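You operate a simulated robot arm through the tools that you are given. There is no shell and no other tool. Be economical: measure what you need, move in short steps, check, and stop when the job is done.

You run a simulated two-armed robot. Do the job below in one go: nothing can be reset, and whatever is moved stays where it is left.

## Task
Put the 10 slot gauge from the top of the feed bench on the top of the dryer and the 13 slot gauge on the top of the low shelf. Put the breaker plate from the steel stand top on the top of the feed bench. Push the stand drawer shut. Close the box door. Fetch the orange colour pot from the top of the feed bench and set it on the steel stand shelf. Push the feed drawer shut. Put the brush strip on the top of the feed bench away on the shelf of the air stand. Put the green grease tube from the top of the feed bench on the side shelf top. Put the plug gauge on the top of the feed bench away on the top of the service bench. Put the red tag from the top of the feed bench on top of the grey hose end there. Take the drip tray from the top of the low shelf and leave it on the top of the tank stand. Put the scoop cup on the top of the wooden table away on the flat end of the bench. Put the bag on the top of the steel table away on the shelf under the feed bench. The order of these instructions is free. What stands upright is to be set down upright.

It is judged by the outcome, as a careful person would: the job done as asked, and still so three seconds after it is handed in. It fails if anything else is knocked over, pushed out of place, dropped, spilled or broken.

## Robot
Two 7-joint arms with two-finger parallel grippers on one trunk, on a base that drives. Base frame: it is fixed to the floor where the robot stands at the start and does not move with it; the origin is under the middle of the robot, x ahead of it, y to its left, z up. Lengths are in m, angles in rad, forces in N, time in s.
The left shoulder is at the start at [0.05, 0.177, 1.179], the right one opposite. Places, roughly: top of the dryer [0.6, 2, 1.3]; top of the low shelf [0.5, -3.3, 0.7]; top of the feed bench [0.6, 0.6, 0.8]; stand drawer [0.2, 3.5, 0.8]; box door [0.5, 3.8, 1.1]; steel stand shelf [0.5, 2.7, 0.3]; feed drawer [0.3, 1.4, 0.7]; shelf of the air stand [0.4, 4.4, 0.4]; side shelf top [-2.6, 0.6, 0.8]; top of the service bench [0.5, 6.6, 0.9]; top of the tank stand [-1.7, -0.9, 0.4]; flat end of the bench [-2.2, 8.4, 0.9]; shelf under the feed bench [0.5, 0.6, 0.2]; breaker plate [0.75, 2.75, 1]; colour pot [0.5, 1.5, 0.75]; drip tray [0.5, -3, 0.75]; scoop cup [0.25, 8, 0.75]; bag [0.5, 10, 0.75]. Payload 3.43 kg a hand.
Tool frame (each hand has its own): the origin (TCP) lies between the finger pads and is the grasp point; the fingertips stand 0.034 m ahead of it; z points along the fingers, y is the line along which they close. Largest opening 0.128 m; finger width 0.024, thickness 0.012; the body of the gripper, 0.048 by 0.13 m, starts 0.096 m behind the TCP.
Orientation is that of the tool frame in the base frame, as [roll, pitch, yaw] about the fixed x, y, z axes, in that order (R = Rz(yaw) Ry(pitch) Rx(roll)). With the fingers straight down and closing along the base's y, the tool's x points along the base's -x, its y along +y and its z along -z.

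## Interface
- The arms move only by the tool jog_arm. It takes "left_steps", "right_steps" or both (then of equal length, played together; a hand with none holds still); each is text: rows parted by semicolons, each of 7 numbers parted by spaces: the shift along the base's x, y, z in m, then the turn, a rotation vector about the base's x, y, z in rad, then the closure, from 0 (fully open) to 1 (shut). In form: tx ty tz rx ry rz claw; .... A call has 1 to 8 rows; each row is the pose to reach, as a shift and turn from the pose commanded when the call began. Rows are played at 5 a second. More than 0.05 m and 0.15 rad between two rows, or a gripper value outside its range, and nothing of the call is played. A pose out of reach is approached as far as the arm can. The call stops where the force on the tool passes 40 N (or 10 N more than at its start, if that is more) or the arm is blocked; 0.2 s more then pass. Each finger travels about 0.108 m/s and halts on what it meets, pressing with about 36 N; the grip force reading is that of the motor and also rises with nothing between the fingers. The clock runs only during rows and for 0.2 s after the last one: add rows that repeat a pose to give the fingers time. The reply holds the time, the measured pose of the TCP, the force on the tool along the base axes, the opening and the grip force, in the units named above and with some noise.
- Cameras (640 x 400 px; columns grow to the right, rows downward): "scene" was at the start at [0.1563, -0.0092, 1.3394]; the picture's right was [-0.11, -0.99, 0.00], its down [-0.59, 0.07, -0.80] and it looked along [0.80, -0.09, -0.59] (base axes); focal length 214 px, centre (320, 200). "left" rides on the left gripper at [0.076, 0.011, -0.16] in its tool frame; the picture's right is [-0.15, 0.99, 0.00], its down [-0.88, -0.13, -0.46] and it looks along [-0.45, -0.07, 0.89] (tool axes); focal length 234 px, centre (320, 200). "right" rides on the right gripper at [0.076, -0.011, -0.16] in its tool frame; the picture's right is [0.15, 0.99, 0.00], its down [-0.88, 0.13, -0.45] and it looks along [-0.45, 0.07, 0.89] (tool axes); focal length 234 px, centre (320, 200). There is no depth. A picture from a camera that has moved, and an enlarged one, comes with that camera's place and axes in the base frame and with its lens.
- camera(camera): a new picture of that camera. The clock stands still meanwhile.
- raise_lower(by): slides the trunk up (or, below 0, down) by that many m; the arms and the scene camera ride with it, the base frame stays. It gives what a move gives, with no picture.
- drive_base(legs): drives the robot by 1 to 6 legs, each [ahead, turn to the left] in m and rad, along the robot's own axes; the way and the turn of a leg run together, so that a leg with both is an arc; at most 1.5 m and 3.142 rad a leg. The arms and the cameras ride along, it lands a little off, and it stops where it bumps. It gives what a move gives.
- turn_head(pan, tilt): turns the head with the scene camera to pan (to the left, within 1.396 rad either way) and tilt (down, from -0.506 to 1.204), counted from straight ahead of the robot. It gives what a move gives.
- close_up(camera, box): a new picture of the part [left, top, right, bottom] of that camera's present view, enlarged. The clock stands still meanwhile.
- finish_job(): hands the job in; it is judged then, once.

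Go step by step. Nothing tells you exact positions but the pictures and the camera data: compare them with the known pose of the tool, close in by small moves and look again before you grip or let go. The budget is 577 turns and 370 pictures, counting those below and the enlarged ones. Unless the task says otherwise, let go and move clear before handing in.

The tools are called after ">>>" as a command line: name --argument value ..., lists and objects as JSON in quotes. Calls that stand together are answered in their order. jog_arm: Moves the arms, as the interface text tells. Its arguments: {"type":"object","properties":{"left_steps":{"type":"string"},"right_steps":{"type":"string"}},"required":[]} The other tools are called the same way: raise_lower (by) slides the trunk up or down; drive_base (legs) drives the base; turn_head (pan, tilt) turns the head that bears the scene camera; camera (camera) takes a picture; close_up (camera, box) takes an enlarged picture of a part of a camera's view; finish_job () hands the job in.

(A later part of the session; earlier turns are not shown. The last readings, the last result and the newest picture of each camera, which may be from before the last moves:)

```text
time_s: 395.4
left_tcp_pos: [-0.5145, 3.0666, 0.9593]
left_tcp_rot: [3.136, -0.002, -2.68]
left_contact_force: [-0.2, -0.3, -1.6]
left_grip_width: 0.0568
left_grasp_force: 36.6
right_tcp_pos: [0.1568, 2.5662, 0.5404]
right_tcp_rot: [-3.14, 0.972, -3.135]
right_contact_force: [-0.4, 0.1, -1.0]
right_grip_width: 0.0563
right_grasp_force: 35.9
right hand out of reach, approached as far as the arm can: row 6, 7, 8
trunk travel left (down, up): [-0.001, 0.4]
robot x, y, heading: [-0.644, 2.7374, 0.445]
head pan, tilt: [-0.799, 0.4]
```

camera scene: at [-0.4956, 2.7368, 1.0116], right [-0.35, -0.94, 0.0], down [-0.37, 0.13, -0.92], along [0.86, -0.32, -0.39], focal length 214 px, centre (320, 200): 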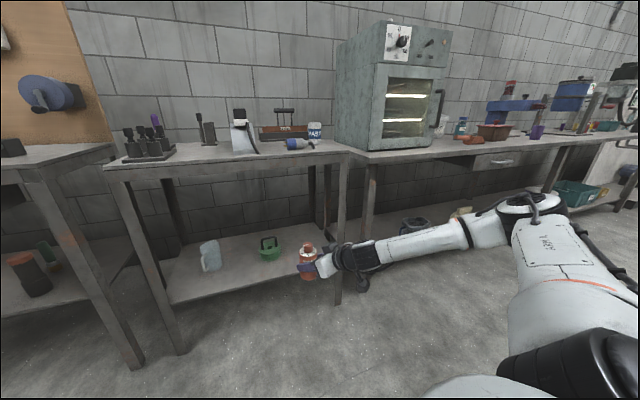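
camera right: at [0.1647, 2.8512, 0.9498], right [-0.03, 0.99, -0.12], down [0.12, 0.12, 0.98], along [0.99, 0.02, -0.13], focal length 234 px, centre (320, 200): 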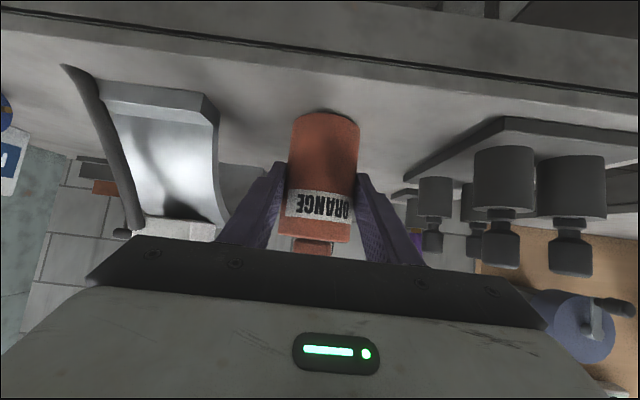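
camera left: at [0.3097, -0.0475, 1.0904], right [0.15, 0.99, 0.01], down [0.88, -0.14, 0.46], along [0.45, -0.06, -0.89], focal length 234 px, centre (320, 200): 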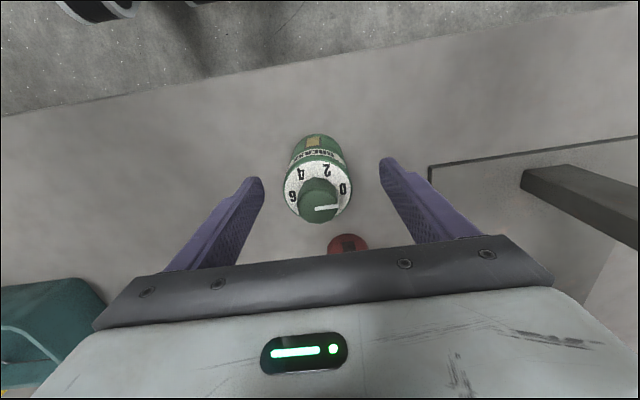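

I'll test a moderate tilt closer in and to the right, where the low reach was best.

>>> jog_arm --right_steps "-0.04 -0.01 0.02 0 0.1 0 0.8; -0.08 -0.02 0.03 0 0.2 0 0.8; -0.12 -0.03 0.03 0 0.3 0 0.8; -0.16 -0.04 0.03 0 0.4 0 0.8; -0.2 -0.05 0.03 0 0.5 0 0.8; -0.24 -0.06 0.03 0 0.55 0 0.8; -0.28 -0.07 0.02 0 0.55 0 0.8; -0.31 -0.08 0.0 0 0.55 0 0.8"

>>> jog_arm --right_steps "0 0 -0.04 0 0 0 0.8; 0 0 -0.08 0 0 0 0.8; 0 0 -0.12 0 0 0 0.8; 0 0 -0.16 0 0 0 0.8; 0 0 -0.2 0 0 0 0.8"

```text
time_s: 397.2
left_tcp_pos: [-0.5138, 3.0654, 0.9577]
left_tcp_rot: [3.135, -0.002, -2.68]
left_contact_force: [0.0, 0.1, -1.7]
left_grip_width: 0.0567
left_grasp_force: 35.7
right_tcp_pos: [-0.1561, 2.4843, 0.5419]
right_tcp_rot: [3.14, 0.423, -3.139]
right_contact_force: [-0.7, -0.3, -1.6]
right_grip_width: 0.0563
right_grasp_force: 35.5
trunk travel left (down, up): [-0.001, 0.4]
robot x, y, heading: [-0.6464, 2.7384, 0.444]
head pan, tilt: [-0.799, 0.4]
```

```text
time_s: 398.4
left_tcp_pos: [-0.5133, 3.0662, 0.9591]
left_tcp_rot: [3.136, -0.003, -2.682]
left_contact_force: [-0.8, -0.6, -1.4]
left_grip_width: 0.0564
left_grasp_force: 36.3
right_tcp_pos: [-0.1546, 2.4839, 0.3405]
right_tcp_rot: [3.14, 0.423, -3.138]
right_contact_force: [-0.1, -0.1, -1.9]
right_grip_width: 0.0563
right_grasp_force: 36.1
trunk travel left (down, up): [-0.001, 0.4]
robot x, y, heading: [-0.6457, 2.7377, 0.443]
head pan, tilt: [-0.799, 0.4]
```

At moderate tilt the hand goes down to 0.34 freely. Now I'll try restoring the full tilt (pot upright) right here at low height.

>>> jog_arm --right_steps "0.01 0 0.01 0 -0.1 0 0.8; 0.02 0 0.02 0 -0.2 0 0.8; 0.03 0 0.03 0 -0.3 0 0.8; 0.04 0 0.03 0 -0.4 0 0.8; 0.05 0 0.03 0 -0.5 0 0.8; 0.05 0 0.03 0 -0.55 0 0.8"

```text
time_s: 399.8
left_tcp_pos: [-0.5124, 3.0658, 0.9593]
left_tcp_rot: [3.135, -0.002, -2.681]
left_contact_force: [0.0, -0.4, -1.3]
left_grip_width: 0.0567
left_grasp_force: 35.8
right_tcp_pos: [-0.1494, 2.4857, 0.3454]
right_tcp_rot: [3.139, 0.474, -3.137]
right_contact_force: [0.0, 0.7, -1.9]
right_grip_width: 0.0562
right_grasp_force: 35.6
right hand out of reach, approached as far as the arm can: row 1, 2, 3, 4, 5, 6
trunk travel left (down, up): [-0.001, 0.4]
robot x, y, heading: [-0.6456, 2.7408, 0.448]
head pan, tilt: [-0.799, 0.4]
```

The tilt limit at low height is about 0.45, so I'll put the pot back on the stand's top and regrasp it with a tilt of about 0.42. First go back up.

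>>> jog_arm --right_steps "0 0 0.045 0 0 0 0.8; 0 0 0.09 0 0 0 0.8; 0 0 0.135 0 0 0 0.8; 0 0 0.18 0 0 0 0.8; 0 0 0.22 0 0 0 0.8"

>>> raise_lower --by 0.28

>>> jog_arm --right_steps "0.0 0.03 0.03 0 -0.1 0 0.8; 0.0 0.06 0.06 0 -0.2 0 0.8; 0.0 0.09 0.09 0 -0.3 0 0.8; 0.0 0.12 0.12 0 -0.4 0 0.8; 0.0 0.14 0.14 0 -0.498 0 0.8; 0.04 0.15 0.14 0 -0.498 0 0.8; 0.08 0.16 0.14 0 -0.498 0 0.8; 0.12 0.17 0.14 0 -0.498 0 0.8"

```text
time_s: 401.0
left_tcp_pos: [-0.5132, 3.0668, 0.959]
left_tcp_rot: [3.134, -0.003, -2.681]
left_contact_force: [-0.8, -0.4, -1.2]
left_grip_width: 0.0568
left_grasp_force: 35.7
right_tcp_pos: [-0.1488, 2.4828, 0.5658]
right_tcp_rot: [3.138, 0.474, -3.14]
right_contact_force: [-0.7, -0.1, -1.8]
right_grip_width: 0.0563
right_grasp_force: 35.8
trunk travel left (down, up): [-0.001, 0.4]
robot x, y, heading: [-0.6468, 2.739, 0.444]
head pan, tilt: [-0.799, 0.4]
```

```text
time_s: 403.8
left_tcp_pos: [-0.5135, 3.0674, 1.2389]
left_tcp_rot: [3.134, -0.002, -2.682]
left_contact_force: [1.1, -0.1, -1.6]
left_grip_width: 0.0567
left_grasp_force: 36.6
right_tcp_pos: [-0.1496, 2.4823, 0.8459]
right_tcp_rot: [3.141, 0.474, -3.137]
right_contact_force: [0.2, 0.5, -1.6]
right_grip_width: 0.0562
right_grasp_force: 35.4
trunk travel left (down, up): [-0.281, 0.12]
robot x, y, heading: [-0.647, 2.7358, 0.448]
head pan, tilt: [-0.799, 0.4]
```

```text
time_s: 405.6
left_tcp_pos: [-0.5134, 3.0666, 1.2393]
left_tcp_rot: [3.135, -0.005, -2.68]
left_contact_force: [-0.5, -0.1, -1.0]
left_grip_width: 0.0564
left_grasp_force: 36.1
right_tcp_pos: [-0.03, 2.6529, 0.9864]
right_tcp_rot: [-3.14, 0.972, -3.135]
right_contact_force: [0.1, -0.3, -1.7]
right_grip_width: 0.0564
right_grasp_force: 35.7
right hand out of reach, approached as far as the arm can: row 1, 2, 3, 4, 5, 6
trunk travel left (down, up): [-0.281, 0.12]
robot x, y, heading: [-0.647, 2.7365, 0.451]
head pan, tilt: [-0.799, 0.4]
```

>>> drive_base --legs '[[0.3, 0]]'

>>> jog_arm --right_steps "0.0 0.035 0.0 0 0 0 0.8; 0.02 0.068 0.0 0 0 0 0.8; 0.06 0.068 0.0 0 0 0 0.8; 0.09 0.068 0.0 0 0 0 0.8; 0.09 0.068 -0.03 0 0 0 0.8; 0.09 0.068 -0.05 0 0 0 0.8"

```text
time_s: 407.7
left_tcp_pos: [-0.2428, 3.1959, 1.24]
left_tcp_rot: [3.134, -0.003, -2.68]
left_contact_force: [0.1, -0.8, -0.9]
left_grip_width: 0.0566
left_grasp_force: 35.5
right_tcp_pos: [0.2393, 2.7824, 0.9854]
right_tcp_rot: [-3.141, 0.97, -3.136]
right_contact_force: [-0.4, 0.6, -2.7]
right_grip_width: 0.0564
right_grasp_force: 35.6
trunk travel left (down, up): [-0.281, 0.12]
robot x, y, heading: [-0.3738, 2.8703, 0.443]
head pan, tilt: [-0.799, 0.4]
```

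```text
time_s: 409.1
left_tcp_pos: [-0.2426, 3.1944, 1.2395]
left_tcp_rot: [3.135, -0.001, -2.681]
left_contact_force: [0.3, -1.4, -2.5]
left_grip_width: 0.0565
left_grasp_force: 36.0
right_tcp_pos: [0.3309, 2.85, 0.9343]
right_tcp_rot: [-3.141, 0.972, -3.139]
right_contact_force: [-0.5, 0.5, -0.9]
right_grip_width: 0.0564
right_grasp_force: 35.8
trunk travel left (down, up): [-0.281, 0.12]
robot x, y, heading: [-0.3731, 2.8686, 0.443]
head pan, tilt: [-0.799, 0.4]
```

>>> jog_arm --right_steps "0 0 -0.006 0 0 0 0.8; 0 0 -0.011 0 0 0 0.8; 0 0 -0.014 0 0 0 0.8"

```text
time_s: 409.9
left_tcp_pos: [-0.2433, 3.1959, 1.2392]
left_tcp_rot: [3.136, -0.001, -2.68]
left_contact_force: [0.8, -0.5, -1.6]
left_grip_width: 0.0563
left_grasp_force: 36.3
right_tcp_pos: [0.3297, 2.8513, 0.9235]
right_tcp_rot: [3.139, 0.975, -3.139]
right_contact_force: [-0.8, -0.4, 2.2]
right_grip_width: 0.0562
right_grasp_force: 36.5
trunk travel left (down, up): [-0.281, 0.12]
robot x, y, heading: [-0.3751, 2.8689, 0.442]
head pan, tilt: [-0.799, 0.4]
```

>>> jog_arm --right_steps "0 0 0.001 0 0 0 0.5; 0 0 0.001 0 0 0 0.35; -0.035 0 0.025 0 0 0 0.35; -0.07 0 0.05 0 0.1 0 0.35; -0.1 0 0.08 0 0.24 0 0.35; -0.1 0 0.11 0 0.38 0 0.35; -0.1 0 0.13 0 0.52 0 0.35; -0.1 0 0.13 0 0.55 0 0.35"

>>> camera --camera "right"

```text
time_s: 411.7
left_tcp_pos: [-0.2426, 3.1949, 1.2385]
left_tcp_rot: [3.137, -0.003, -2.679]
left_contact_force: [0.6, 0.4, -1.5]
left_grip_width: 0.0568
left_grasp_force: 36.2
right_tcp_pos: [0.2303, 2.8509, 1.0532]
right_tcp_rot: [3.14, 0.421, -3.138]
right_contact_force: [-1.2, 0.0, -0.4]
right_grip_width: 0.0831
right_grasp_force: 0.0
trunk travel left (down, up): [-0.281, 0.12]
robot x, y, heading: [-0.3722, 2.8627, 0.446]
head pan, tilt: [-0.799, 0.4]
```

```text
237 pictures are left
camera right: at [0.0953, 2.8405, 1.1683], right [-0.14, 0.99, -0.06], down [0.62, 0.13, 0.78], along [0.77, 0.07, -0.63], focal length 234 px, centre (320, 200)
```

right: 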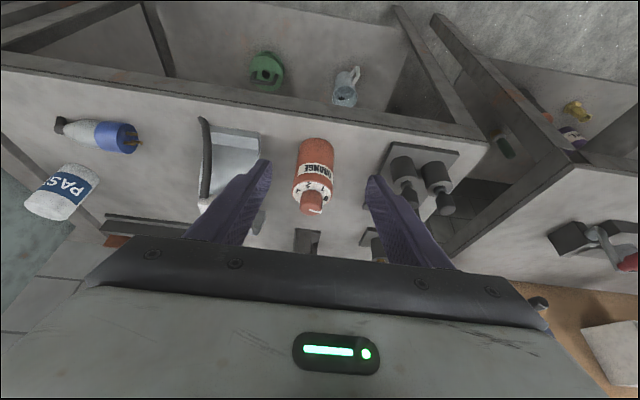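

I'll slide down along the tilted axis onto the pot and grip it slightly higher.

>>> jog_arm --right_steps "0.035 0 -0.005 0 0 0 0.35; 0.055 0 -0.02 0 0 0 0.35; 0.072 0 -0.058 0 0 0 0.35; 0.088 0 -0.095 0 0 0 0.35; 0.099 0 -0.122 0 0 0 0.35; 0.099 0 -0.122 0 0 0 0.65; 0.099 0 -0.122 0 0 0 0.8; 0.099 0 -0.122 0 0 0 0.8"

>>> camera --camera "right"

```text
time_s: 413.5
left_tcp_pos: [-0.2422, 3.1959, 1.2399]
left_tcp_rot: [3.136, -0.002, -2.681]
left_contact_force: [0.4, 0.3, -1.1]
left_grip_width: 0.0565
left_grasp_force: 36.6
right_tcp_pos: [0.3276, 2.8499, 0.9284]
right_tcp_rot: [3.14, 0.42, -3.139]
right_contact_force: [0.6, -0.1, 1.1]
right_grip_width: 0.0562
right_grasp_force: 35.5
trunk travel left (down, up): [-0.281, 0.12]
robot x, y, heading: [-0.3778, 2.8682, 0.445]
head pan, tilt: [-0.799, 0.4]
```

```text
236 pictures are left
camera right: at [0.1933, 2.8392, 1.0444], right [-0.14, 0.99, -0.06], down [0.62, 0.13, 0.78], along [0.78, 0.07, -0.63], focal length 234 px, centre (320, 200)
```

right: 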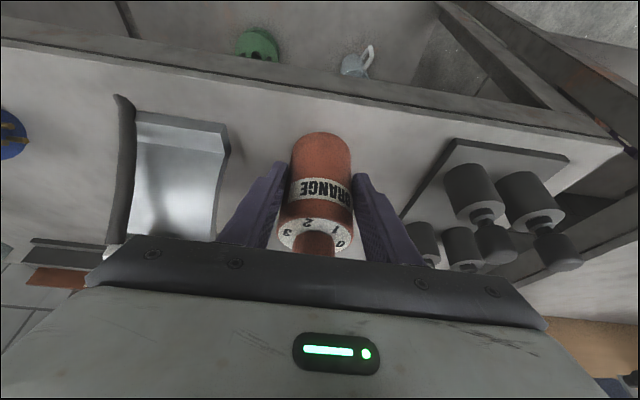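

Gripped with the moderate tilt. Lift, back off, lower the trunk, and move the hand to the low pose at right.

>>> jog_arm --right_steps "0 0 0.02 0 0 0 0.8; -0.01 0 0.05 0 0 0 0.8"

>>> drive_base --legs '[[-0.3, 0]]'

>>> raise_lower --by -0.28

>>> jog_arm --right_steps "-0.03 -0.03 -0.02 0 0 0 0.8; -0.06 -0.06 -0.04 0 0 0 0.8; -0.09 -0.09 -0.06 0 0 0 0.8; -0.12 -0.12 -0.08 0 0 0 0.8; -0.15 -0.15 -0.1 0 0 0 0.8; -0.18 -0.18 -0.12 0 0 0 0.8; -0.2 -0.21 -0.15 0 0 0 0.8; -0.2 -0.23 -0.19 0 0 0 0.8"

```text
time_s: 414.1
left_tcp_pos: [-0.2443, 3.1952, 1.2396]
left_tcp_rot: [3.135, -0.002, -2.68]
left_contact_force: [0.2, 0.7, -0.9]
left_grip_width: 0.0563
left_grasp_force: 36.1
right_tcp_pos: [0.3194, 2.8482, 0.9794]
right_tcp_rot: [3.138, 0.423, -3.138]
right_contact_force: [0.6, -0.2, -1.3]
right_grip_width: 0.0562
right_grasp_force: 36.0
trunk travel left (down, up): [-0.281, 0.12]
robot x, y, heading: [-0.3761, 2.8672, 0.442]
head pan, tilt: [-0.799, 0.4]
```

```text
time_s: 416.1
left_tcp_pos: [-0.5159, 3.0662, 1.2395]
left_tcp_rot: [3.134, -0.002, -2.683]
left_contact_force: [0.0, -0.5, -0.8]
left_grip_width: 0.0566
left_grasp_force: 36.1
right_tcp_pos: [0.0466, 2.7171, 0.9787]
right_tcp_rot: [3.138, 0.421, -3.139]
right_contact_force: [-0.4, 0.4, -1.3]
right_grip_width: 0.0562
right_grasp_force: 36.3
trunk travel left (down, up): [-0.281, 0.12]
robot x, y, heading: [-0.6449, 2.7387, 0.442]
head pan, tilt: [-0.799, 0.4]
```

```text
time_s: 419.0
left_tcp_pos: [-0.5146, 3.0644, 0.9593]
left_tcp_rot: [3.135, -0.002, -2.682]
left_contact_force: [-0.8, 0.9, -1.6]
left_grip_width: 0.0566
left_grasp_force: 36.1
right_tcp_pos: [0.0464, 2.7173, 0.6983]
right_tcp_rot: [3.138, 0.42, -3.138]
right_contact_force: [-0.2, 0.1, -1.5]
right_grip_width: 0.0562
right_grasp_force: 36.1
trunk travel left (down, up): [-0.001, 0.4]
robot x, y, heading: [-0.6494, 2.7368, 0.441]
head pan, tilt: [-0.799, 0.4]
```

```text
time_s: 420.8
left_tcp_pos: [-0.515, 3.0655, 0.9583]
left_tcp_rot: [3.136, -0.003, -2.685]
left_contact_force: [0.3, 0.1, -1.9]
left_grip_width: 0.0567
left_grasp_force: 35.9
right_tcp_pos: [-0.1542, 2.4858, 0.5067]
right_tcp_rot: [3.14, 0.424, -3.14]
right_contact_force: [0.1, 0.3, -1.8]
right_grip_width: 0.056
right_grasp_force: 36.3
trunk travel left (down, up): [-0.001, 0.4]
robot x, y, heading: [-0.644, 2.7382, 0.441]
head pan, tilt: [-0.799, 0.4]
```

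>>> jog_arm --right_steps "0 0 -0.04 0 0 0 0.8; 0 0 -0.08 0 0 0 0.8; 0 0 -0.095 0 0 0 0.8; 0.03 0.0 -0.095 0 0 0 0.8; 0.06 0.0 -0.095 0 0 0 0.8"

>>> drive_base --legs '[[0, 0.135], [0.38, 0], [0, -0.135]]'

>>> turn_head --pan -0.6 --tilt 0.6

>>> camera --camera "scene"

>>> camera --camera "right"

```text
time_s: 422.0
left_tcp_pos: [-0.5146, 3.0653, 0.9576]
left_tcp_rot: [3.134, -0.002, -2.683]
left_contact_force: [-0.7, -0.4, -1.4]
left_grip_width: 0.0564
left_grasp_force: 35.9
right_tcp_pos: [-0.0919, 2.4854, 0.4114]
right_tcp_rot: [3.139, 0.421, -3.14]
right_contact_force: [0.4, -0.6, -0.7]
right_grip_width: 0.056
right_grasp_force: 36.1
trunk travel left (down, up): [-0.001, 0.4]
robot x, y, heading: [-0.6473, 2.7357, 0.444]
head pan, tilt: [-0.799, 0.4]
```

```text
time_s: 425.6
left_tcp_pos: [-0.188, 3.2833, 0.9587]
left_tcp_rot: [3.136, -0.003, -2.676]
left_contact_force: [0.0, 0.3, -1.4]
left_grip_width: 0.0564
left_grasp_force: 36.3
right_tcp_pos: [0.2382, 2.7078, 0.4136]
right_tcp_rot: [3.138, 0.421, -3.133]
right_contact_force: [-0.7, 0.5, -1.6]
right_grip_width: 0.0558
right_grasp_force: 35.8
trunk travel left (down, up): [-0.001, 0.4]
robot x, y, heading: [-0.3179, 2.952, 0.454]
head pan, tilt: [-0.799, 0.4]
```

```text
time_s: 426.4
left_tcp_pos: [-0.1886, 3.2827, 0.9588]
left_tcp_rot: [3.137, -0.005, -2.676]
left_contact_force: [-0.8, -0.1, -0.9]
left_grip_width: 0.0567
left_grasp_force: 36.4
right_tcp_pos: [0.24, 2.706, 0.4121]
right_tcp_rot: [3.14, 0.422, -3.134]
right_contact_force: [0.6, 0.0, -1.2]
right_grip_width: 0.0562
right_grasp_force: 35.8
trunk travel left (down, up): [-0.001, 0.4]
robot x, y, heading: [-0.3199, 2.959, 0.453]
head pan, tilt: [-0.6, 0.6]
```

```text
235 pictures are left
camera scene: at [-0.1682, 2.9718, 0.9934], right [-0.15, -0.99, 0.0], down [-0.56, 0.08, -0.83], along [0.82, -0.12, -0.56], focal length 214 px, centre (320, 200)
```

scene: 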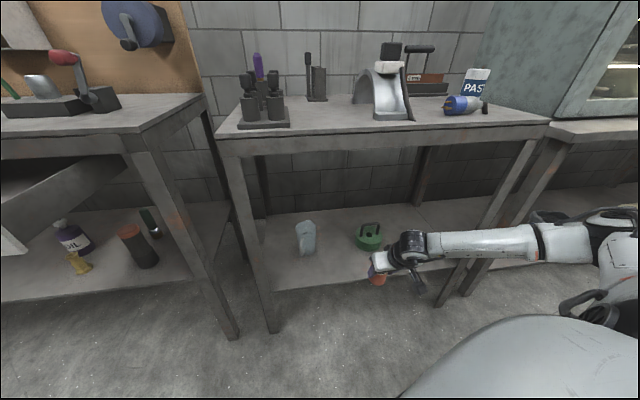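

```text
234 pictures are left
camera right: at [0.1039, 2.696, 0.5277], right [-0.14, 0.99, -0.06], down [0.62, 0.13, 0.78], along [0.77, 0.08, -0.63], focal length 234 px, centre (320, 200)
```

right: 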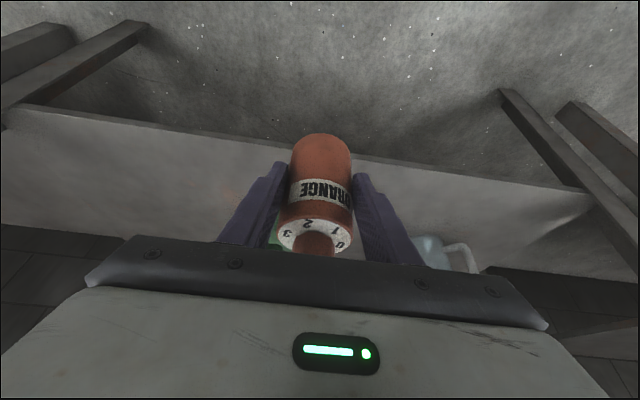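

The pot is just in front of the shelf edge (x≈0.295). I'll drive 13 cm forward so it moves over the shelf.

>>> drive_base --legs '[[0.13, 0]]'

>>> camera --camera "scene"

>>> camera --camera "right"

```text
time_s: 427.6
left_tcp_pos: [-0.0729, 3.3386, 0.9594]
left_tcp_rot: [3.136, -0.003, -2.674]
left_contact_force: [-0.3, 0.4, -1.6]
left_grip_width: 0.0564
left_grasp_force: 35.9
right_tcp_pos: [0.3546, 2.7627, 0.4126]
right_tcp_rot: [3.139, 0.422, -3.133]
right_contact_force: [0.3, -0.4, -1.5]
right_grip_width: 0.056
right_grasp_force: 36.0
trunk travel left (down, up): [-0.001, 0.4]
robot x, y, heading: [-0.2014, 3.0098, 0.454]
head pan, tilt: [-0.6, 0.6]
```

```text
233 pictures are left
camera scene: at [-0.0525, 3.0277, 0.9934], right [-0.15, -0.99, 0.0], down [-0.56, 0.08, -0.83], along [0.82, -0.12, -0.56], focal length 214 px, centre (320, 200)
```

scene: 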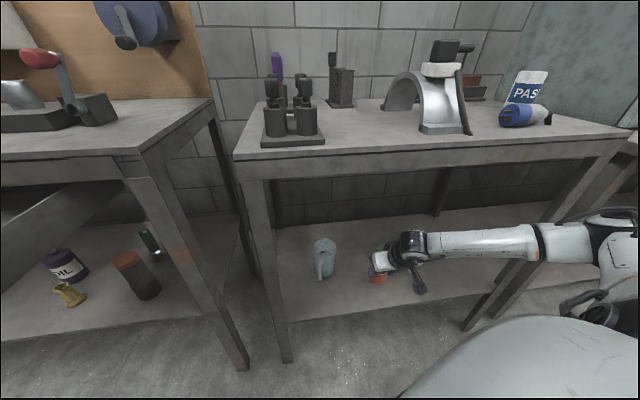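

```text
232 pictures are left
camera right: at [0.2195, 2.7518, 0.5277], right [-0.14, 0.99, -0.06], down [0.62, 0.13, 0.78], along [0.77, 0.08, -0.63], focal length 234 px, centre (320, 200)
```

right: 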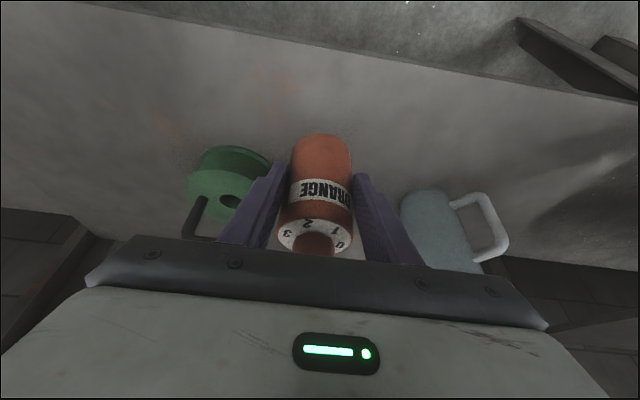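

The pot hangs over the shelf between the green item and the mug. I'll shift 2 cm toward +y and lower to contact.

>>> jog_arm --right_steps "0 0.01 -0.01 0 0 0 0.8; 0 0.02 -0.025 0 0 0 0.8; 0 0.02 -0.037 0 0 0 0.8; 0 0.02 -0.045 0 0 0 0.8; 0 0.02 -0.052 0 0 0 0.8; 0 0.02 -0.059 0 0 0 0.8"

```text
time_s: 429.1
left_tcp_pos: [-0.0753, 3.3386, 0.9603]
left_tcp_rot: [3.138, -0.002, -2.675]
left_contact_force: [0.3, 0.4, -1.8]
left_grip_width: 0.0568
left_grasp_force: 36.0
right_tcp_pos: [0.3594, 2.7829, 0.3621]
right_tcp_rot: [3.139, 0.44, -3.134]
right_contact_force: [0.4, -2.5, 38.2]
right_grip_width: 0.0559
right_grasp_force: 36.4
trunk travel left (down, up): [-0.001, 0.4]
robot x, y, heading: [-0.2028, 3.0114, 0.454]
head pan, tilt: [-0.6, 0.6]
```

Contact. Relieve the pressure, release, and withdraw along the tool axis.

>>> jog_arm --right_steps "-0.002 0 0.006 0 0.018 0 0.8; -0.002 0 0.006 0 0.018 0 0.6; -0.002 0 0.006 0 0.018 0 0.45; -0.002 0 0.006 0 0.018 0 0.42; -0.02 0 0.04 0 0.018 0 0.42; -0.035 0 0.08 0 0.018 0 0.42; -0.06 0 0.11 0 0.018 0 0.42"

>>> camera --camera "right"

```text
time_s: 430.6
left_tcp_pos: [-0.0726, 3.3376, 0.9594]
left_tcp_rot: [3.136, -0.001, -2.675]
left_contact_force: [0.7, 0.2, -1.2]
left_grip_width: 0.0565
left_grasp_force: 35.6
right_tcp_pos: [0.2951, 2.7824, 0.4627]
right_tcp_rot: [3.138, 0.403, -3.134]
right_contact_force: [-0.3, -0.6, 0.0]
right_grip_width: 0.0741
right_grasp_force: 0.1
trunk travel left (down, up): [-0.001, 0.4]
robot x, y, heading: [-0.2014, 3.015, 0.447]
head pan, tilt: [-0.6, 0.6]
```

```text
231 pictures are left
camera right: at [0.1615, 2.7711, 0.5812], right [-0.14, 0.99, -0.05], down [0.63, 0.13, 0.76], along [0.76, 0.07, -0.64], focal length 234 px, centre (320, 200)
```

right: 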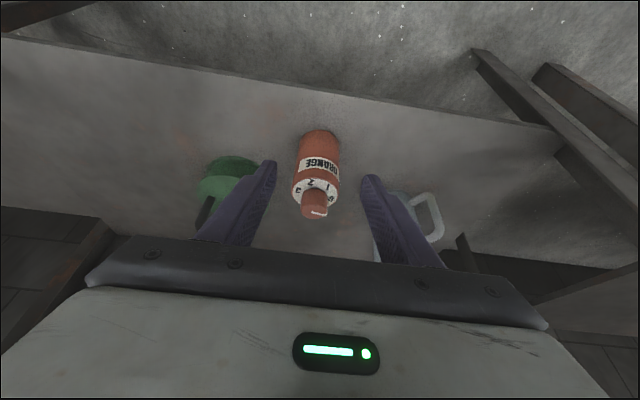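

The pot stands upright on the shelf. Now back out, raise the trunk, and look for the breaker plate on the stand's top.

>>> drive_base --legs '[[-0.35, 0]]'

>>> raise_lower --by 0.4

>>> jog_arm --right_steps "0 0 0.03 0 0.1 0 0.4; 0 0 0.07 0 0.2 0 0.4; 0 0 0.11 0 0.3 0 0.4; 0 0 0.15 0 0.4 0 0.4; 0 0 0.19 0 0.4 0 0.4; 0 0 0.23 0 0.4 0 0.4"

>>> turn_head --pan -0.4 --tilt 0.4

>>> camera --camera "scene"

```text
time_s: 432.9
left_tcp_pos: [-0.392, 3.1862, 0.9594]
left_tcp_rot: [3.138, -0.003, -2.669]
left_contact_force: [-0.1, 0.2, -1.3]
left_grip_width: 0.0563
left_grasp_force: 36.1
right_tcp_pos: [-0.0201, 2.6317, 0.463]
right_tcp_rot: [3.138, 0.405, -3.125]
right_contact_force: [0.1, 0.3, -1.5]
right_grip_width: 0.0743
right_grasp_force: 0.1
trunk travel left (down, up): [-0.001, 0.4]
robot x, y, heading: [-0.5181, 2.8506, 0.456]
head pan, tilt: [-0.6, 0.6]
```

```text
time_s: 436.8
left_tcp_pos: [-0.3925, 3.1845, 1.3587]
left_tcp_rot: [3.136, -0.002, -2.668]
left_contact_force: [-0.2, 0.4, -2.5]
left_grip_width: 0.0566
left_grasp_force: 36.1
right_tcp_pos: [-0.0195, 2.6307, 0.8635]
right_tcp_rot: [3.138, 0.403, -3.125]
right_contact_force: [-0.4, -0.8, 0.0]
right_grip_width: 0.0743
right_grasp_force: 0.1
trunk travel left (down, up): [-0.401, 0.0]
robot x, y, heading: [-0.5141, 2.8544, 0.46]
head pan, tilt: [-0.6, 0.6]
```

```text
time_s: 438.2
left_tcp_pos: [-0.3923, 3.185, 1.3592]
left_tcp_rot: [3.136, -0.004, -2.668]
left_contact_force: [-0.7, 0.2, -1.8]
left_grip_width: 0.0563
left_grasp_force: 36.1
right_tcp_pos: [-0.0207, 2.6317, 1.0947]
right_tcp_rot: [3.133, 0.001, -3.127]
right_contact_force: [0.0, -0.8, 0.4]
right_grip_width: 0.0765
right_grasp_force: 0.0
trunk travel left (down, up): [-0.401, 0.0]
robot x, y, heading: [-0.5226, 2.8559, 0.461]
head pan, tilt: [-0.6, 0.6]
```

```text
time_s: 438.9
left_tcp_pos: [-0.3916, 3.1843, 1.3595]
left_tcp_rot: [3.136, -0.005, -2.67]
left_contact_force: [-0.1, -0.2, -1.9]
left_grip_width: 0.0568
left_grasp_force: 36.3
right_tcp_pos: [-0.0199, 2.6317, 1.0937]
right_tcp_rot: [3.133, 0.004, -3.128]
right_contact_force: [0.0, 0.0, -0.2]
right_grip_width: 0.0769
right_grasp_force: 0.1
trunk travel left (down, up): [-0.401, 0.0]
robot x, y, heading: [-0.5194, 2.8558, 0.457]
head pan, tilt: [-0.4, 0.4]
```

```text
230 pictures are left
camera scene: at [-0.3643, 2.8922, 1.4116], right [0.06, -1.0, 0.0], down [-0.39, -0.02, -0.92], along [0.92, 0.05, -0.39], focal length 214 px, centre (320, 200)
```

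scene: 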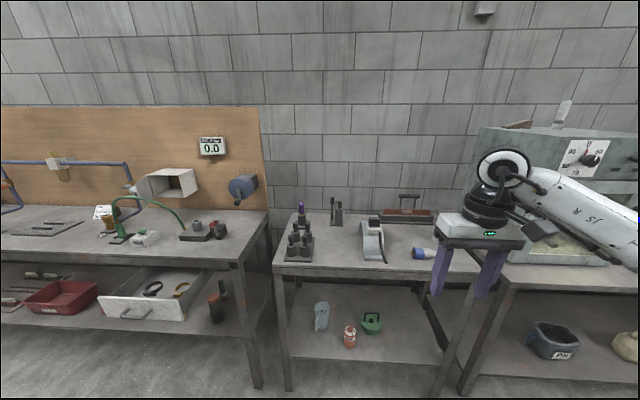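

>>> close_up --camera "scene" --box '[270, 170, 450, 280]'

>>> close_up --camera "scene" --box '[0, 130, 280, 330]'

```text
3.56 times, centred on (360, 225) of scene
camera zoom: at [-0.3643, 2.8922, 1.4116], right [0.06, -1.0, 0.0], down [-0.39, -0.02, -0.92], along [0.92, 0.05, -0.39], focal length 763 px, centre (178, 111)
```

zoom: 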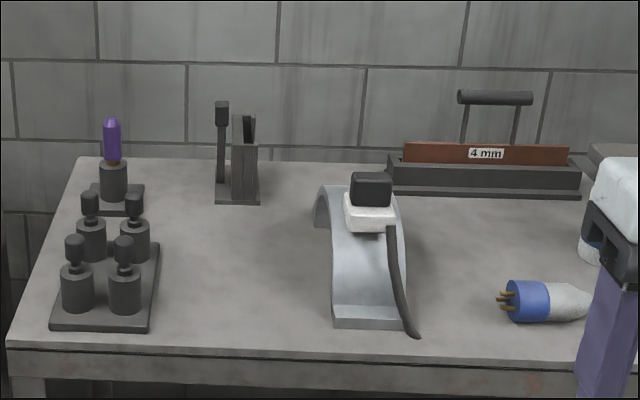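

```text
2.00 times, centred on (140, 230) of scene
camera zoom: at [-0.3643, 2.8922, 1.4116], right [0.06, -1.0, 0.0], down [-0.39, -0.02, -0.92], along [0.92, 0.05, -0.39], focal length 429 px, centre (680, 140)
```

zoom: 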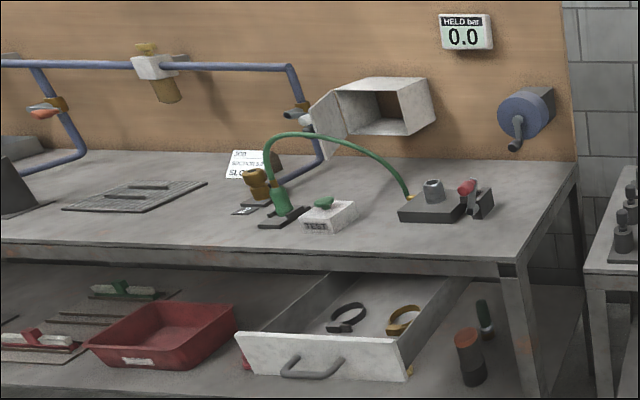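

The slotted block with dark pieces near (0.62,2.86) might hold the breaker plate. I'll bring the hand camera closer to inspect it.

>>> jog_arm --right_steps "0 0.04 0.03 0 0 0 0.4; 0 0.08 0.06 0 0 0 0.4"

>>> drive_base --legs '[[0.28, 0]]'

>>> camera --camera "right"

>>> close_up --camera "scene" --box '[280, 140, 440, 250]'

```text
time_s: 439.5
left_tcp_pos: [-0.3931, 3.1865, 1.3585]
left_tcp_rot: [3.138, -0.002, -2.668]
left_contact_force: [-0.2, 0.8, -1.1]
left_grip_width: 0.0564
left_grasp_force: 36.3
right_tcp_pos: [-0.0225, 2.7137, 1.152]
right_tcp_rot: [3.134, 0.002, -3.129]
right_contact_force: [-0.2, 0.9, -0.3]
right_grip_width: 0.0768
right_grasp_force: 0.0
trunk travel left (down, up): [-0.401, 0.0]
robot x, y, heading: [-0.5189, 2.8531, 0.462]
head pan, tilt: [-0.4, 0.4]
```

```text
time_s: 441.5
left_tcp_pos: [-0.1385, 3.3116, 1.3592]
left_tcp_rot: [3.136, -0.002, -2.666]
left_contact_force: [0.5, 1.0, -2.5]
left_grip_width: 0.0565
left_grasp_force: 36.0
right_tcp_pos: [0.2331, 2.8387, 1.1529]
right_tcp_rot: [3.132, 0.004, -3.126]
right_contact_force: [-0.3, -0.8, -0.3]
right_grip_width: 0.0769
right_grasp_force: 0.0
trunk travel left (down, up): [-0.401, 0.0]
robot x, y, heading: [-0.2635, 2.9797, 0.46]
head pan, tilt: [-0.4, 0.4]
```

```text
227 pictures are left
camera right: at [0.1565, 2.8268, 1.3131], right [-0.16, 0.99, 0.01], down [0.88, 0.14, 0.46], along [0.45, 0.08, -0.89], focal length 234 px, centre (320, 200)
```

right: 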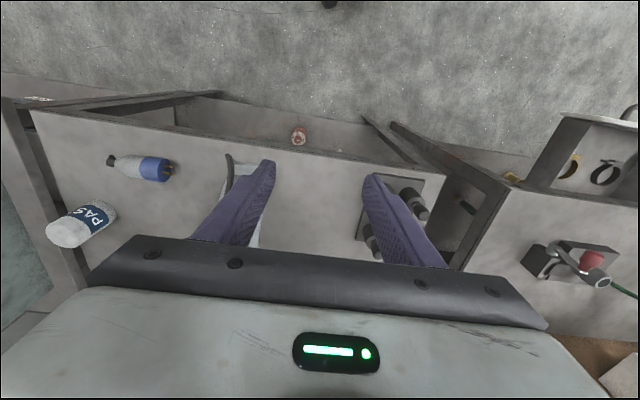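

```text
3.64 times, centred on (360, 195) of scene
camera zoom: at [-0.1102, 3.0183, 1.4116], right [0.06, -1.0, 0.0], down [-0.39, -0.02, -0.92], along [0.92, 0.06, -0.39], focal length 780 px, centre (174, 218)
```

zoom: 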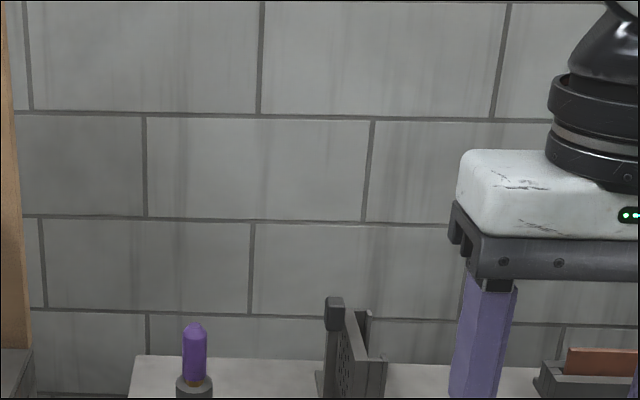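

>>> turn_head --pan -0.45 --tilt 0.65

>>> close_up --camera "scene" --box '[260, 130, 380, 210]'

```text
time_s: 442.2
left_tcp_pos: [-0.1383, 3.3111, 1.3586]
left_tcp_rot: [3.136, -0.001, -2.667]
left_contact_force: [-0.2, 0.2, -1.3]
left_grip_width: 0.0563
left_grasp_force: 35.6
right_tcp_pos: [0.2334, 2.8392, 1.1533]
right_tcp_rot: [3.133, 0.004, -3.125]
right_contact_force: [0.8, -0.1, -0.2]
right_grip_width: 0.0767
right_grasp_force: 0.0
trunk travel left (down, up): [-0.401, 0.0]
robot x, y, heading: [-0.2643, 2.9771, 0.457]
head pan, tilt: [-0.45, 0.649]
```

```text
5.00 times, centred on (320, 170) of scene
camera zoom: at [-0.1165, 3.0132, 1.3892], right [0.01, -1.0, 0.0], down [-0.6, -0.01, -0.8], along [0.8, 0.01, -0.6], focal length 1072 px, centre (320, 350)
```

zoom: 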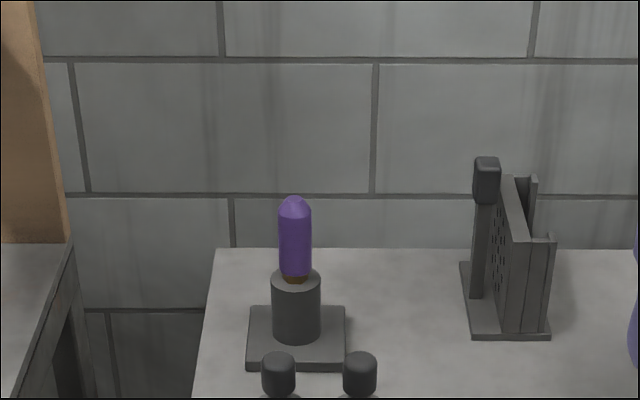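

>>> drive_base --legs '[[0.14, 0]]'

>>> jog_arm --right_steps "0.02 -0.02 0 0 0 0 0.4; 0.05 -0.03 0 0 0 0 0.4; 0.08 -0.04 0 0 0 0 0.4; 0.11 -0.05 0 0 0 0 0.4"

>>> camera --camera "right"

>>> close_up --camera "scene" --box '[280, 120, 420, 230]'

```text
time_s: 443.6
left_tcp_pos: [-0.012, 3.3725, 1.3591]
left_tcp_rot: [3.137, -0.004, -2.666]
left_contact_force: [0.0, 0.4, -1.2]
left_grip_width: 0.0565
left_grasp_force: 35.9
right_tcp_pos: [0.3585, 2.9014, 1.1515]
right_tcp_rot: [3.131, 0.004, -3.125]
right_contact_force: [0.9, 0.3, -0.1]
right_grip_width: 0.077
right_grasp_force: 0.0
trunk travel left (down, up): [-0.401, 0.0]
robot x, y, heading: [-0.1412, 3.0441, 0.459]
head pan, tilt: [-0.45, 0.649]
```

```text
time_s: 444.6
left_tcp_pos: [-0.0126, 3.3726, 1.3598]
left_tcp_rot: [3.135, -0.004, -2.668]
left_contact_force: [0.8, -0.5, -1.6]
left_grip_width: 0.0563
left_grasp_force: 36.3
right_tcp_pos: [0.4688, 2.8496, 1.1536]
right_tcp_rot: [3.133, 0.003, -3.124]
right_contact_force: [1.1, 0.5, 0.4]
right_grip_width: 0.0765
right_grasp_force: 0.1
trunk travel left (down, up): [-0.401, 0.0]
robot x, y, heading: [-0.1383, 3.0423, 0.458]
head pan, tilt: [-0.45, 0.649]
```

```text
224 pictures are left
camera right: at [0.3924, 2.8374, 1.3129], right [-0.16, 0.99, 0.01], down [0.88, 0.14, 0.46], along [0.45, 0.08, -0.89], focal length 234 px, centre (320, 200)
```

right: 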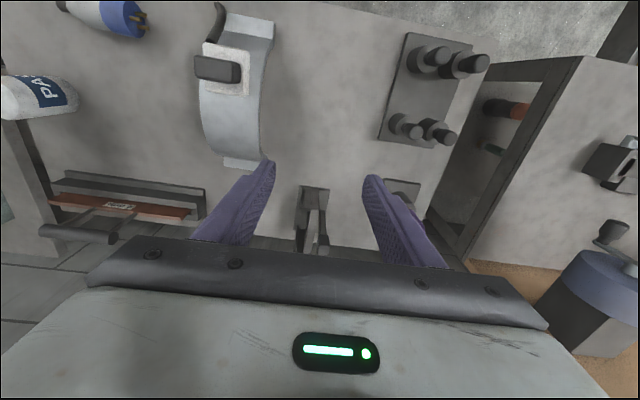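

```text
3.64 times, centred on (350, 175) of scene
camera zoom: at [0.0099, 3.0756, 1.389], right [0.01, -1.0, 0.0], down [-0.61, -0.01, -0.8], along [0.8, 0.01, -0.61], focal length 780 px, centre (211, 291)
```

zoom: 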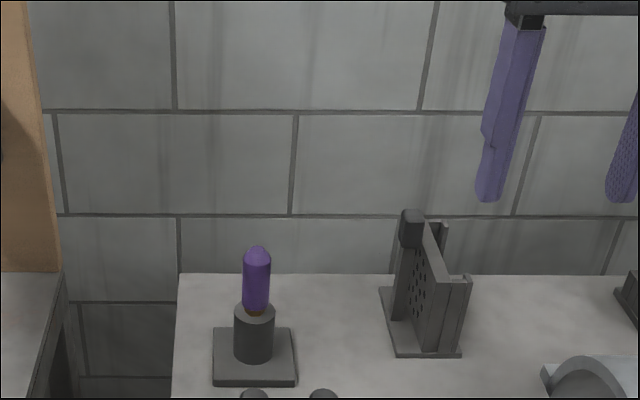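

>>> close_up --camera "right" --box '[270, 170, 370, 260]'

>>> close_up --camera "scene" --box '[355, 160, 395, 200]'

```text
4.44 times, centred on (320, 215) of right
camera zoom: at [0.3924, 2.8374, 1.3129], right [-0.16, 0.99, 0.01], down [0.88, 0.14, 0.46], along [0.45, 0.08, -0.89], focal length 1041 px, centre (320, 133)
```

zoom: 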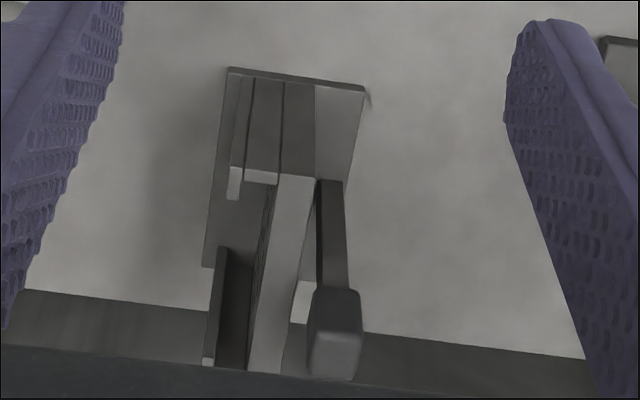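

```text
10.00 times, centred on (375, 180) of scene
camera zoom: at [0.0099, 3.0756, 1.389], right [0.01, -1.0, 0.0], down [-0.61, -0.01, -0.8], along [0.8, 0.01, -0.61], focal length 2145 px, centre (-230, 400)
```

zoom: 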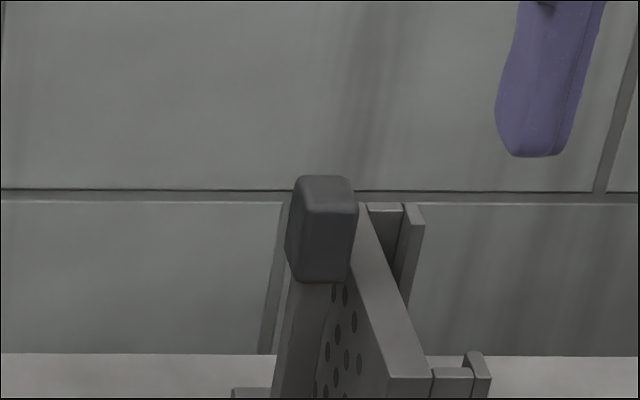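

The perforated plate stands on its own base with a black-knobbed post — that's the breaker plate; the knob is near (0.637,2.887), top z≈1.006. I'll reposition the base closer and bring the hand above the knob.

>>> drive_base --legs '[[0, -0.2], [0.12, 0]]'

>>> jog_arm --right_steps "0 0.03 0 0 0 0.05 0.4; 0.01 0.06 0 0 0 0.1 0.4; 0.02 0.09 0 0 0 0.15 0.4; 0.03 0.11 0 0 0 0.18 0.4"

>>> camera --camera "right"

```text
time_s: 446.6
left_tcp_pos: [0.1683, 3.3742, 1.358]
left_tcp_rot: [3.134, -0.003, -2.863]
left_contact_force: [-0.5, 0.1, -2.6]
left_grip_width: 0.0566
left_grasp_force: 35.8
right_tcp_pos: [0.5373, 2.766, 1.1543]
right_tcp_rot: [3.132, 0.004, 2.962]
right_contact_force: [-0.4, -0.5, 0.4]
right_grip_width: 0.0768
right_grasp_force: 0.0
trunk travel left (down, up): [-0.401, 0.0]
robot x, y, heading: [-0.0234, 3.0804, 0.268]
head pan, tilt: [-0.45, 0.649]
```

```text
time_s: 447.6
left_tcp_pos: [0.1669, 3.3743, 1.3593]
left_tcp_rot: [3.137, -0.001, -2.862]
left_contact_force: [0.5, 1.0, -1.6]
left_grip_width: 0.0565
left_grasp_force: 36.6
right_tcp_pos: [0.5679, 2.8768, 1.1535]
right_tcp_rot: [3.132, 0.003, -3.139]
right_contact_force: [0.1, 1.3, 0.0]
right_grip_width: 0.0769
right_grasp_force: 0.1
trunk travel left (down, up): [-0.401, 0.0]
robot x, y, heading: [-0.0237, 3.0751, 0.264]
head pan, tilt: [-0.45, 0.649]
```

```text
220 pictures are left
camera right: at [0.4897, 2.8654, 1.3131], right [-0.15, 0.99, 0.01], down [0.88, 0.13, 0.46], along [0.45, 0.07, -0.89], focal length 234 px, centre (320, 200)
```

right: 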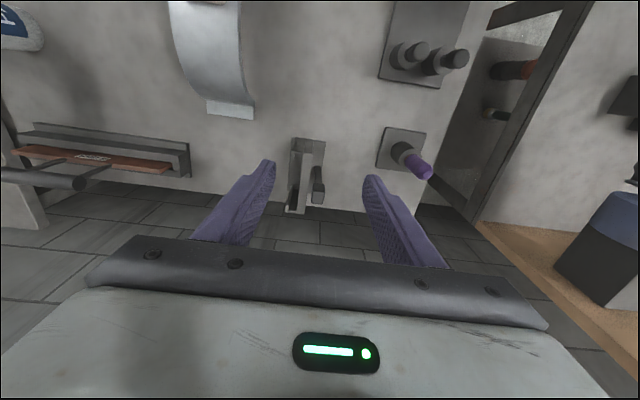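

>>> jog_arm --right_steps "0.03 0.005 -0.02 0 0 0 0.4; 0.06 0.01 -0.05 0 0 0 0.4; 0.068 0.01 -0.08 0 0 0 0.4"

>>> close_up --camera "right" --box '[240, 100, 400, 220]'

```text
time_s: 448.4
left_tcp_pos: [0.1671, 3.3726, 1.3594]
left_tcp_rot: [3.134, -0.002, -2.863]
left_contact_force: [0.0, 0.2, -0.9]
left_grip_width: 0.0566
left_grasp_force: 36.1
right_tcp_pos: [0.6349, 2.8844, 1.0718]
right_tcp_rot: [3.134, 0.004, -3.142]
right_contact_force: [0.2, 0.0, 0.3]
right_grip_width: 0.0769
right_grasp_force: 0.0
trunk travel left (down, up): [-0.401, 0.0]
robot x, y, heading: [-0.02, 3.0755, 0.264]
head pan, tilt: [-0.45, 0.649]
```

```text
3.33 times, centred on (320, 160) of right
camera zoom: at [0.5565, 2.8739, 1.233], right [-0.15, 0.99, 0.01], down [0.88, 0.13, 0.46], along [0.45, 0.07, -0.89], focal length 781 px, centre (320, 333)
```

zoom: 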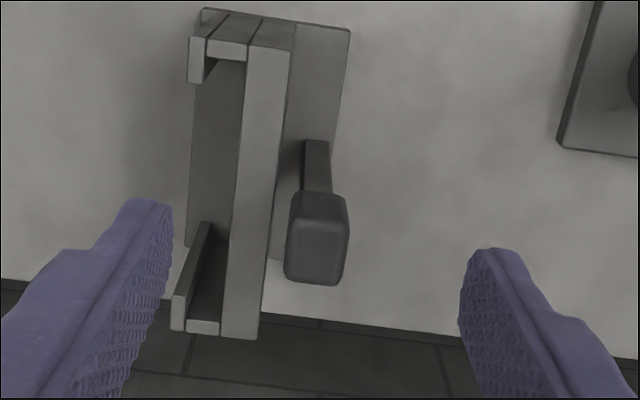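

The knob is right below at (0.639,2.8855). I'll descend so the fingertips stay just above the plate's top and close on the knob.

>>> jog_arm --right_steps "0.004 0.001 -0.03 0 0 0 0.55; 0.004 0.001 -0.06 0 0 0 0.6; 0.004 0.001 -0.07 0 0 0 0.6; 0.004 0.001 -0.07 0 0 0 0.8; 0.004 0.001 -0.07 0 0 0 0.95; 0.004 0.001 -0.07 0 0 0 0.95"

>>> close_up --camera "right" --box '[240, 100, 400, 220]'

```text
time_s: 449.8
left_tcp_pos: [0.1659, 3.3731, 1.3595]
left_tcp_rot: [3.135, 0.0, -2.863]
left_contact_force: [-0.1, 0.3, -1.1]
left_grip_width: 0.0566
left_grasp_force: 36.2
right_tcp_pos: [0.6392, 2.8868, 1.0033]
right_tcp_rot: [3.134, 0.002, 3.14]
right_contact_force: [0.8, -1.7, 0.5]
right_grip_width: 0.0197
right_grasp_force: 35.8
trunk travel left (down, up): [-0.401, 0.0]
robot x, y, heading: [-0.0235, 3.0726, 0.265]
head pan, tilt: [-0.45, 0.649]
```

```text
3.33 times, centred on (320, 160) of right
camera zoom: at [0.561, 2.8757, 1.1628], right [-0.15, 0.99, 0.01], down [0.88, 0.13, 0.46], along [0.45, 0.07, -0.89], focal length 781 px, centre (320, 333)
```

zoom: 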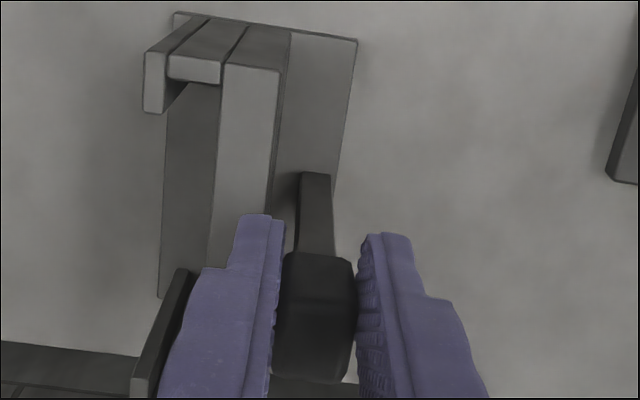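

Gripped the knob (2 cm). I'll lift gently and check whether the whole piece comes up.

>>> jog_arm --right_steps "0 0 0.01 0 0 0 0.95; 0 0 0.03 0 0 0 0.95; 0 0 0.06 0 0 0 0.95"

>>> camera --camera "right"

>>> close_up --camera "scene" --box '[320, 80, 500, 230]'

```text
time_s: 450.6
left_tcp_pos: [0.1662, 3.373, 1.3594]
left_tcp_rot: [3.134, -0.004, -2.863]
left_contact_force: [-0.9, -0.5, -1.6]
left_grip_width: 0.0568
left_grasp_force: 35.9
right_tcp_pos: [0.6395, 2.887, 1.0633]
right_tcp_rot: [3.132, 0.005, -3.141]
right_contact_force: [0.4, 0.6, -8.7]
right_grip_width: 0.0198
right_grasp_force: 35.9
trunk travel left (down, up): [-0.401, 0.0]
robot x, y, heading: [-0.0213, 3.075, 0.264]
head pan, tilt: [-0.45, 0.649]
```

```text
217 pictures are left
camera right: at [0.5624, 2.8763, 1.2235], right [-0.15, 0.99, 0.01], down [0.88, 0.13, 0.46], along [0.45, 0.08, -0.89], focal length 234 px, centre (320, 200)
```

right: 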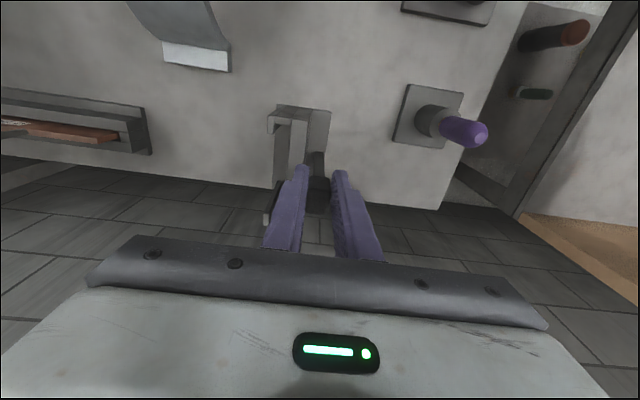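

```text
2.67 times, centred on (410, 155) of scene
camera zoom: at [0.1309, 3.0774, 1.389], right [-0.19, -0.98, 0.0], down [-0.59, 0.11, -0.8], along [0.78, -0.15, -0.6], focal length 572 px, centre (80, 320)
```

zoom: 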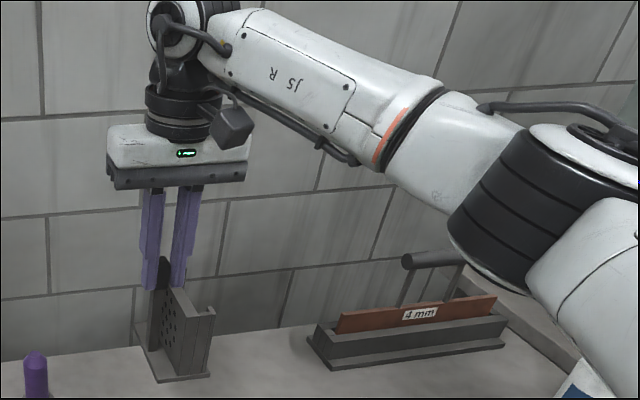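

The whole piece lifts together. I'll raise it higher, back out, and drive to the feed bench near y≈1.65.

>>> jog_arm --right_steps "0 0 0.04 0 0 0 0.95; -0.02 0 0.08 0 0 0 0.95; -0.05 0 0.1 0 0 0 0.95; -0.08 0.0 0.11 0 0 0 0.95"

>>> drive_base --legs '[[-0.38, 0]]'

```text
time_s: 451.6
left_tcp_pos: [0.1667, 3.3731, 1.3591]
left_tcp_rot: [3.135, -0.002, -2.863]
left_contact_force: [0.2, -0.2, -1.5]
left_grip_width: 0.0563
left_grasp_force: 36.2
right_tcp_pos: [0.5581, 2.8863, 1.1737]
right_tcp_rot: [3.133, 0.006, 3.141]
right_contact_force: [-0.1, 0.5, -8.2]
right_grip_width: 0.0197
right_grasp_force: 35.7
trunk travel left (down, up): [-0.401, 0.0]
robot x, y, heading: [-0.0186, 3.0725, 0.263]
head pan, tilt: [-0.45, 0.649]
```

```text
time_s: 454.0
left_tcp_pos: [-0.2081, 3.2721, 1.3593]
left_tcp_rot: [3.134, -0.004, -2.864]
left_contact_force: [0.0, 0.3, -2.5]
left_grip_width: 0.0568
left_grasp_force: 36.4
right_tcp_pos: [0.1828, 2.7846, 1.1733]
right_tcp_rot: [3.129, 0.002, -3.141]
right_contact_force: [0.2, -0.6, -8.5]
right_grip_width: 0.0198
right_grasp_force: 35.8
trunk travel left (down, up): [-0.401, 0.0]
robot x, y, heading: [-0.3993, 2.9754, 0.265]
head pan, tilt: [-0.45, 0.649]
```

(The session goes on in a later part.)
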